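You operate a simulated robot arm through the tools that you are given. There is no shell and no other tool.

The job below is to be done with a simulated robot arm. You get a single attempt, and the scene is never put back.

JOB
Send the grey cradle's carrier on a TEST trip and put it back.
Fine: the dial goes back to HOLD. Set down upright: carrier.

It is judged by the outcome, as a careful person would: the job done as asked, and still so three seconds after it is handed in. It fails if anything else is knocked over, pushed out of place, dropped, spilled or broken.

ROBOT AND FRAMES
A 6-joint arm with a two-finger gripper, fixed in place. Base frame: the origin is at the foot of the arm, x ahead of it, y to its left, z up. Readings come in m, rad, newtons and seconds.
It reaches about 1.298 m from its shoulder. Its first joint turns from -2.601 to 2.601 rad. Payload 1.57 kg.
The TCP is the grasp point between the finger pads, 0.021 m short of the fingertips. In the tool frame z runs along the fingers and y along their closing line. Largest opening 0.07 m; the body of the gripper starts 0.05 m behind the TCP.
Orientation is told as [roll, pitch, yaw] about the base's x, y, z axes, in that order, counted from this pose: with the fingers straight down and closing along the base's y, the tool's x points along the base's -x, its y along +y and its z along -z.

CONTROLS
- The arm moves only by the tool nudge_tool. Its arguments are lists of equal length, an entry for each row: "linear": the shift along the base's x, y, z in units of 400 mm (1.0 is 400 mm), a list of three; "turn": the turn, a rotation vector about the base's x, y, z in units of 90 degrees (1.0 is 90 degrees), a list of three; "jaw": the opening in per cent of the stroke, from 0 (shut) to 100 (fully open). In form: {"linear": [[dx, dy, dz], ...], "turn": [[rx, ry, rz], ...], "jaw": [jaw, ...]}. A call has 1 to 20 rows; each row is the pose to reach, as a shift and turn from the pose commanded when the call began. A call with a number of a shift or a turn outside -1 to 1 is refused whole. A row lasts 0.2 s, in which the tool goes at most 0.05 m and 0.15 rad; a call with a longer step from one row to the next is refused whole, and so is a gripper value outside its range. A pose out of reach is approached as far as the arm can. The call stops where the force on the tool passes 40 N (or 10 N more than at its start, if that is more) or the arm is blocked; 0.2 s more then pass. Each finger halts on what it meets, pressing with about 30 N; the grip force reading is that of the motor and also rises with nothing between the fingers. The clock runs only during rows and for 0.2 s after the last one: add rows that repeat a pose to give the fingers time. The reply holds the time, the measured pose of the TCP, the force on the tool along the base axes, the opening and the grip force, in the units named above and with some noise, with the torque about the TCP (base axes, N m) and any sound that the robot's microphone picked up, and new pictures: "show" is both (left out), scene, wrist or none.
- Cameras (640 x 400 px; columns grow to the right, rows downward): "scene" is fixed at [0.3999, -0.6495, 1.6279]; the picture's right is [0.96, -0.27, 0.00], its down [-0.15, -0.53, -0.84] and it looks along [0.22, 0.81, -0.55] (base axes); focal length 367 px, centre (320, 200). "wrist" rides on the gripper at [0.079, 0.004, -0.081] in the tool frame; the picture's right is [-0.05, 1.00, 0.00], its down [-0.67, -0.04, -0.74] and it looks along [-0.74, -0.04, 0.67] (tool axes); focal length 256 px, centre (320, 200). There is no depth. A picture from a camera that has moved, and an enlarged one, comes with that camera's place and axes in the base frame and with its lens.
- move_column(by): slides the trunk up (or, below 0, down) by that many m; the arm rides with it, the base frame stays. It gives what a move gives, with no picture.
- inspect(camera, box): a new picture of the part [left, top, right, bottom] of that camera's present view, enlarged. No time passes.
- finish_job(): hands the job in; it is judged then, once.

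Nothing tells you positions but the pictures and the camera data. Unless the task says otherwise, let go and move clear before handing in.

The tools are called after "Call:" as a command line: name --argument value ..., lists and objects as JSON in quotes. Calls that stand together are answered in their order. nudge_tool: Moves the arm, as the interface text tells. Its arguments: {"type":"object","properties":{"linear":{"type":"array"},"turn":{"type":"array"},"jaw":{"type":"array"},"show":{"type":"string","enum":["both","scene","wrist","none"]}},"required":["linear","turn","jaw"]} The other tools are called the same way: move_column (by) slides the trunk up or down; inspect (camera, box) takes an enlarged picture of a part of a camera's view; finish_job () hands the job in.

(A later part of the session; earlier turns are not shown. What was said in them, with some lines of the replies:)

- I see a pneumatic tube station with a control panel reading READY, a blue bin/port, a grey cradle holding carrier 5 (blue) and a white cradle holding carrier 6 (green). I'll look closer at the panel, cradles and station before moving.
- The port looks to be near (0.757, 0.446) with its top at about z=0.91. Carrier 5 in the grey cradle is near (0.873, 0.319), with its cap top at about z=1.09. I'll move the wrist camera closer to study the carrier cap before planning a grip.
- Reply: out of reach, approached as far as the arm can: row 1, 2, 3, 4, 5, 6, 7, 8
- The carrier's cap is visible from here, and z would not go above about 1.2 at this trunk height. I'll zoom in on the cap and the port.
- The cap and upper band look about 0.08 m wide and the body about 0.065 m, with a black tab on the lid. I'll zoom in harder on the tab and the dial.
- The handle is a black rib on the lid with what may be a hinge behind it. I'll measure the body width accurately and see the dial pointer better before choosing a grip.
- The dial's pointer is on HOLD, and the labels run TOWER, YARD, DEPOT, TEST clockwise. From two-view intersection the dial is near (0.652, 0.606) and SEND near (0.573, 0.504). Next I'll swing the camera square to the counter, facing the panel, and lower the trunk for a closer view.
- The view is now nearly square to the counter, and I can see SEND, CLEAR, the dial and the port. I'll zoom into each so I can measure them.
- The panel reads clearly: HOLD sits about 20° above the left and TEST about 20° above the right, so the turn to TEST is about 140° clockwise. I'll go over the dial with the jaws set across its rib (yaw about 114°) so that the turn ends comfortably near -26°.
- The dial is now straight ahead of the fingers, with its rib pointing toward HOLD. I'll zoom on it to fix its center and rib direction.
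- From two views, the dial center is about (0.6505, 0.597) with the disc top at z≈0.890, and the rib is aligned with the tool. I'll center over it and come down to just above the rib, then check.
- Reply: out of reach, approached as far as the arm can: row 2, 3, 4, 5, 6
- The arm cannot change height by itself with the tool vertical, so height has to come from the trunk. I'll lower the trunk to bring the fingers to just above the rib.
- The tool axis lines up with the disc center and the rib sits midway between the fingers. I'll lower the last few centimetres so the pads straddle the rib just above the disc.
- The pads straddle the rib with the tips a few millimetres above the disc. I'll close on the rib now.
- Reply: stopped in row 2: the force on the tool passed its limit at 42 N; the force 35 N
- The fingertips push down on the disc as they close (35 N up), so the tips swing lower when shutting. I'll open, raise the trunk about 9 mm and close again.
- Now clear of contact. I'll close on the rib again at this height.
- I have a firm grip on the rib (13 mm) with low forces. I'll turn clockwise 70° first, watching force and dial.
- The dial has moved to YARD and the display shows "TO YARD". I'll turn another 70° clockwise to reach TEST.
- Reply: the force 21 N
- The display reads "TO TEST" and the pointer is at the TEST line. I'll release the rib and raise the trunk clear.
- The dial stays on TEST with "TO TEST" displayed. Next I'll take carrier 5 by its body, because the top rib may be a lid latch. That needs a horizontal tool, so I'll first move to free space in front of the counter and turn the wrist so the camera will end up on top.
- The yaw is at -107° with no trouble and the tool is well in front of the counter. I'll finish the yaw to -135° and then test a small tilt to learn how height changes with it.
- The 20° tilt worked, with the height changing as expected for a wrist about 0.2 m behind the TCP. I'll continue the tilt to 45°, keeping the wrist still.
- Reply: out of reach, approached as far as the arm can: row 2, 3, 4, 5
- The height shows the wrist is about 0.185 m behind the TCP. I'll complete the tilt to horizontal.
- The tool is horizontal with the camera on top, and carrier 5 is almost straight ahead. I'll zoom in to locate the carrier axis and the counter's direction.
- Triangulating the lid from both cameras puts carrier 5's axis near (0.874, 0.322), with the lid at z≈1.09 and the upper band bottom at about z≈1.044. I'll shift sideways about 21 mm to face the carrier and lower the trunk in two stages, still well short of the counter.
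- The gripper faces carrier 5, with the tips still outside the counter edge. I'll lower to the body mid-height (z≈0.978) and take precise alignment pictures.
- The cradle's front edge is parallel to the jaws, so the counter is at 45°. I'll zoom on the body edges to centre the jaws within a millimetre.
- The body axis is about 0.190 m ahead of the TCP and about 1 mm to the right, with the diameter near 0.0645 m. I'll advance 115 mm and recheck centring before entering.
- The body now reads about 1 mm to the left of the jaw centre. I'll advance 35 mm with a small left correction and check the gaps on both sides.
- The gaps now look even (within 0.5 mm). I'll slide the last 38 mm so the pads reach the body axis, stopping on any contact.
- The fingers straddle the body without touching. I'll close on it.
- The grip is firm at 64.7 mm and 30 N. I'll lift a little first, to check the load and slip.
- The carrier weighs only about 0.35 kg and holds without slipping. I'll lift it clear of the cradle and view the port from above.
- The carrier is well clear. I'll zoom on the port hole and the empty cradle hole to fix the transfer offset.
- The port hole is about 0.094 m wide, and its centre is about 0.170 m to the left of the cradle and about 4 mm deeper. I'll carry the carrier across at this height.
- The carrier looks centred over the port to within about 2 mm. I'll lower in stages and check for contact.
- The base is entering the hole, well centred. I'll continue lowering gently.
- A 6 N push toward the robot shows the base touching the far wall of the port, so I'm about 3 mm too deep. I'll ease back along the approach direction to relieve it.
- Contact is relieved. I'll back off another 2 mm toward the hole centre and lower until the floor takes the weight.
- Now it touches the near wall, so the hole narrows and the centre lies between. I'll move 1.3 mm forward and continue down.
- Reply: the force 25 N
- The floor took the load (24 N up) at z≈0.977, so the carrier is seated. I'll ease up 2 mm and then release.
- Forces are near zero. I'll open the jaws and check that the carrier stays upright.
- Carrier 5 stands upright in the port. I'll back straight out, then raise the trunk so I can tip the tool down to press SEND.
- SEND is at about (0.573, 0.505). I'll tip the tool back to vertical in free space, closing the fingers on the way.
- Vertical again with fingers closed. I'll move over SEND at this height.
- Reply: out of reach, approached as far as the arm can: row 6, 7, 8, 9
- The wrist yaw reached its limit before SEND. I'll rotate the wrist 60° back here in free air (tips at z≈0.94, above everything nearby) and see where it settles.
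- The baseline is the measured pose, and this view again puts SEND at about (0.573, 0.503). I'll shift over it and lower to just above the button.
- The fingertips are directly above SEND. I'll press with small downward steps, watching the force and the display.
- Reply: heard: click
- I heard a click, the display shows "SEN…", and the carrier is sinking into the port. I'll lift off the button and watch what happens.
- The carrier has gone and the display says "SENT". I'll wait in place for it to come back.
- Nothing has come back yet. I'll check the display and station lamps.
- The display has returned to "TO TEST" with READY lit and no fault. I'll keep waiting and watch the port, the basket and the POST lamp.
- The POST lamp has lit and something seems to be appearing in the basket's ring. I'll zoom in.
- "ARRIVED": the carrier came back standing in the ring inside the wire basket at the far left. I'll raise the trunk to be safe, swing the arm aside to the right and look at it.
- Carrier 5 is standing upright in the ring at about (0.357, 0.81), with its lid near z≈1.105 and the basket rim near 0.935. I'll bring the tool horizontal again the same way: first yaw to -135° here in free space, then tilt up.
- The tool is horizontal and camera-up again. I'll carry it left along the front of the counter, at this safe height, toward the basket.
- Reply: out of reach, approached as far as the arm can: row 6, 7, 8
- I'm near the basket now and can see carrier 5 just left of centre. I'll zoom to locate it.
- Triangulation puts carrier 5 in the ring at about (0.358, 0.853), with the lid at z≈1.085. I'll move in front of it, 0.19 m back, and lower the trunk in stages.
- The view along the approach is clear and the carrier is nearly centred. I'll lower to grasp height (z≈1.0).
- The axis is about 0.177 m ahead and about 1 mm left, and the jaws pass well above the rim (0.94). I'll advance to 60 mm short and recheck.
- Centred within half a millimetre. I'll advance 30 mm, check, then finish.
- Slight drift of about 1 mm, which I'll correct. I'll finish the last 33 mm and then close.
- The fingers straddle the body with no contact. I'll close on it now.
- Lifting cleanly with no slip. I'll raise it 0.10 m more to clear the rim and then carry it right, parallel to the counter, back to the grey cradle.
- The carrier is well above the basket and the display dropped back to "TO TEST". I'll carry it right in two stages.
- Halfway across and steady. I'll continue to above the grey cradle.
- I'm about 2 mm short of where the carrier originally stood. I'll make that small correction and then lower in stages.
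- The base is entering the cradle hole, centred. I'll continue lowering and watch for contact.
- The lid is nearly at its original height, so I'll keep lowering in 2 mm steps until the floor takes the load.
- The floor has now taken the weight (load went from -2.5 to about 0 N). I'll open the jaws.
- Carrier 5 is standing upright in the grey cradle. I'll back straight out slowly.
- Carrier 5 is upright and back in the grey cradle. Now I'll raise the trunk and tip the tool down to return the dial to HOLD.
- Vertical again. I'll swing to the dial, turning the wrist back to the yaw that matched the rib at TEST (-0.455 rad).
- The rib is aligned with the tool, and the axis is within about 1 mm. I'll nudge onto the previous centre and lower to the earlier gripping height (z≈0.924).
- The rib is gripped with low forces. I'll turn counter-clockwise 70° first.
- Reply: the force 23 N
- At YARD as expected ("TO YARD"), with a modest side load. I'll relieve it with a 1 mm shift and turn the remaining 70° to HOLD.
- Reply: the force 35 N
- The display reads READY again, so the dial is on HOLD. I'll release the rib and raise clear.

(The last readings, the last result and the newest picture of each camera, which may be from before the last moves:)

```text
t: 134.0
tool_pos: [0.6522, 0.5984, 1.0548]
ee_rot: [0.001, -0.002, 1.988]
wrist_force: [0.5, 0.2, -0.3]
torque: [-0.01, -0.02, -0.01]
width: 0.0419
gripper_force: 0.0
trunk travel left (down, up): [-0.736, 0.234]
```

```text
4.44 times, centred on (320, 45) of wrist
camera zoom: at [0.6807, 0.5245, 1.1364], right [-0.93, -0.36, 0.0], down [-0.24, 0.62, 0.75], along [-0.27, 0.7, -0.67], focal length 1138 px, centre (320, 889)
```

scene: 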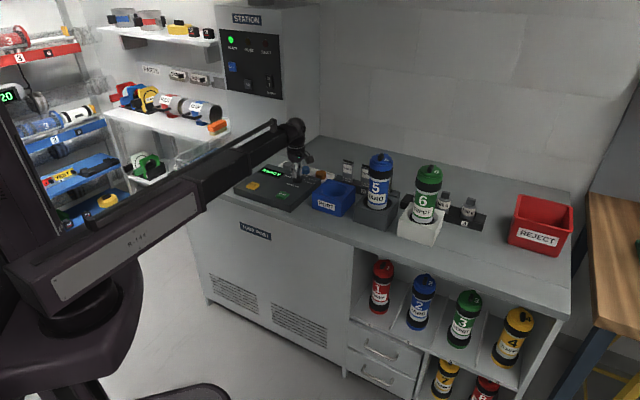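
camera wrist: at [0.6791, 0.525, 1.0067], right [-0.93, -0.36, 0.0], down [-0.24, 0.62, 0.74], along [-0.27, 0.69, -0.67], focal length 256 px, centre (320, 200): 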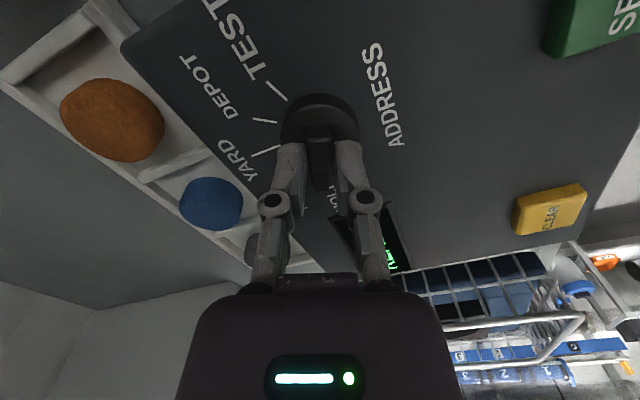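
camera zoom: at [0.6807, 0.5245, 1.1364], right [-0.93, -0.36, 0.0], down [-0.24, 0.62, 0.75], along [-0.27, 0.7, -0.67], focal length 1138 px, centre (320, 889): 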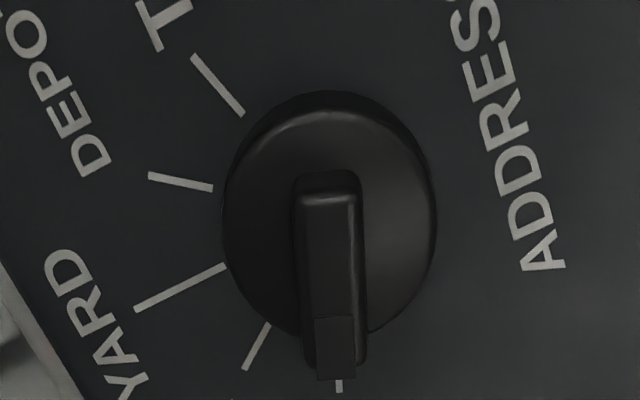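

The dial points at HOLD and the display shows READY. I'll move the arm clear of the counter and check the whole scene once more.

Call:
move_column --by 0.14

Call:
nudge_tool --linear '[[-0.06, -0.06, 0], [-0.12, -0.12, 0], [-0.18, -0.18, 0], [-0.24, -0.24, 0], [-0.3, -0.3, 0], [-0.36, -0.36, 0], [-0.42, -0.42, 0], [-0.45, -0.45, 0], [-0.45, -0.45, 0]]' --turn '[[0, 0, -0.08], [0, 0, -0.16], [0, 0, -0.24], [0, 0, -0.32], [0, 0, -0.4], [0, 0, -0.48], [0, 0, -0.56], [0, 0, -0.64], [0, 0, -0.64]]' --jaw '[60, 60, 70, 80, 90, 100, 100, 100, 100]' --show "both"

Call:
inspect --camera "scene" --box '[160, 120, 340, 232]'

Call:
inspect --camera "scene" --box '[300, 130, 500, 255]'

Call:
inspect --camera "scene" --box '[200, 0, 340, 110]'

```text
t: 135.7
tool_pos: [0.6523, 0.5989, 1.1954]
ee_rot: [-0.001, -0.003, 1.988]
wrist_force: [-0.1, 0.0, 0.6]
torque: [0.01, -0.01, 0.0]
width: 0.0423
gripper_force: 0.1
trunk travel left (down, up): [-0.876, 0.094]
```

```text
t: 137.7
tool_pos: [0.4723, 0.418, 1.1944]
ee_rot: [0.001, 0.0, 0.98]
wrist_force: [0.9, -0.4, 0.5]
torque: [0.01, 0.0, 0.0]
width: 0.0699
gripper_force: 0.0
trunk travel left (down, up): [-0.876, 0.094]
camera wrist: at [0.4249, 0.3551, 1.2765], right [-0.8, 0.6, 0.0], down [0.4, 0.53, 0.75], along [0.45, 0.6, -0.67], focal length 256 px, centre (320, 200)
```

scene: 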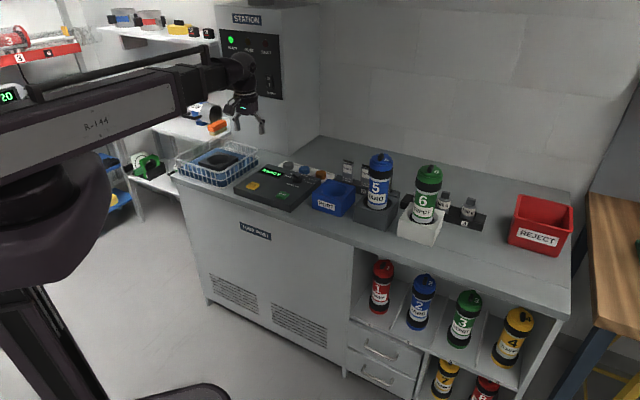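
wrist: 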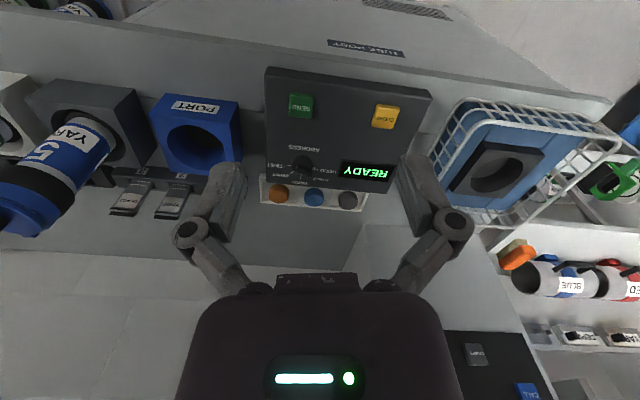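

```text
3.56 times, centred on (250, 176) of scene
camera zoom: at [0.3999, -0.6495, 1.6279], right [0.96, -0.27, 0.0], down [-0.15, -0.53, -0.84], along [0.22, 0.81, -0.55], focal length 1304 px, centre (569, 285)
```

zoom: 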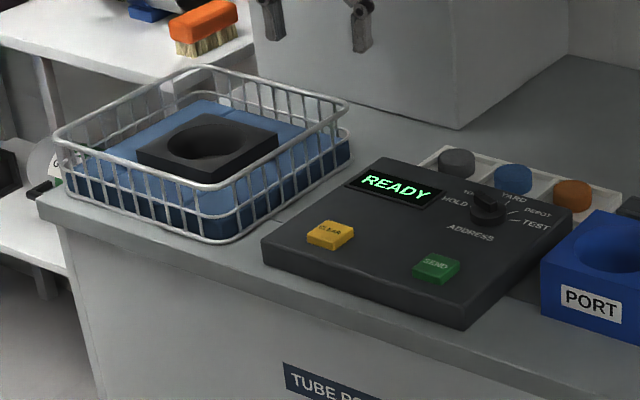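

```text
3.20 times, centred on (400, 192) of scene
camera zoom: at [0.3999, -0.6495, 1.6279], right [0.96, -0.27, 0.0], down [-0.15, -0.53, -0.84], along [0.22, 0.81, -0.55], focal length 1174 px, centre (64, 224)
```

zoom: 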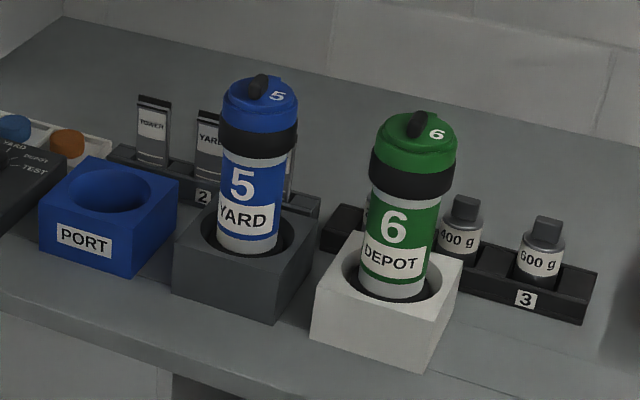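

```text
3.64 times, centred on (270, 55) of scene
camera zoom: at [0.3999, -0.6495, 1.6279], right [0.96, -0.27, 0.0], down [-0.15, -0.53, -0.84], along [0.22, 0.81, -0.55], focal length 1334 px, centre (502, 727)
```

zoom: 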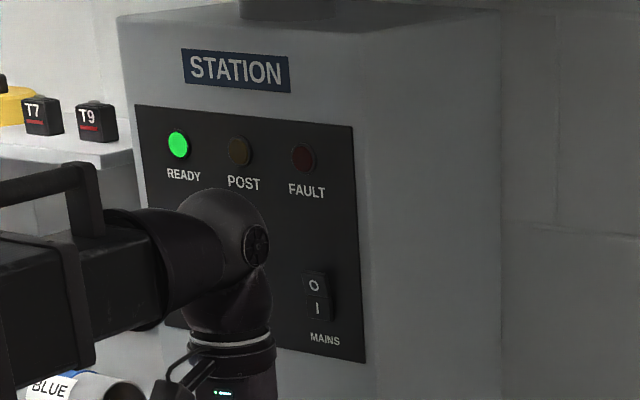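

Everything matches the starting layout. Carrier 5 is upright in the grey cradle after its TEST trip, and the dial is on HOLD with READY lit. The POST and FAULT lamps are off, nothing else has moved, and the arm is clear, so I'm handing in the job.

Call:
finish_job

```text
The job is handed in.
```

Carrier 5 went on its TEST trip and is back in the grey cradle, standing upright. I've handed the job in; no verdict has come back yet.

- **Trip:** I put the carrier in the port, turned the dial to TEST and pressed SEND. The display read "SENT", and when the carrier came back to the wire basket it read "ARRIVED".
- **Return:** I moved it from the basket back to the grey cradle, gripping it by the body and not the lid.
- **Dial:** It is back on HOLD. The display and lamp show READY, and the POST and FAULT lamps are off.
- **Surroundings:** In the final pictures nothing else on the counter looks moved, knocked over or damaged. The gripper is open and clear of the counter.

The carrier touched the port walls lightly as I lowered it in. The arm stopped once on its force limit when the fingers pressed on the dial's disc. I saw no damage from either.
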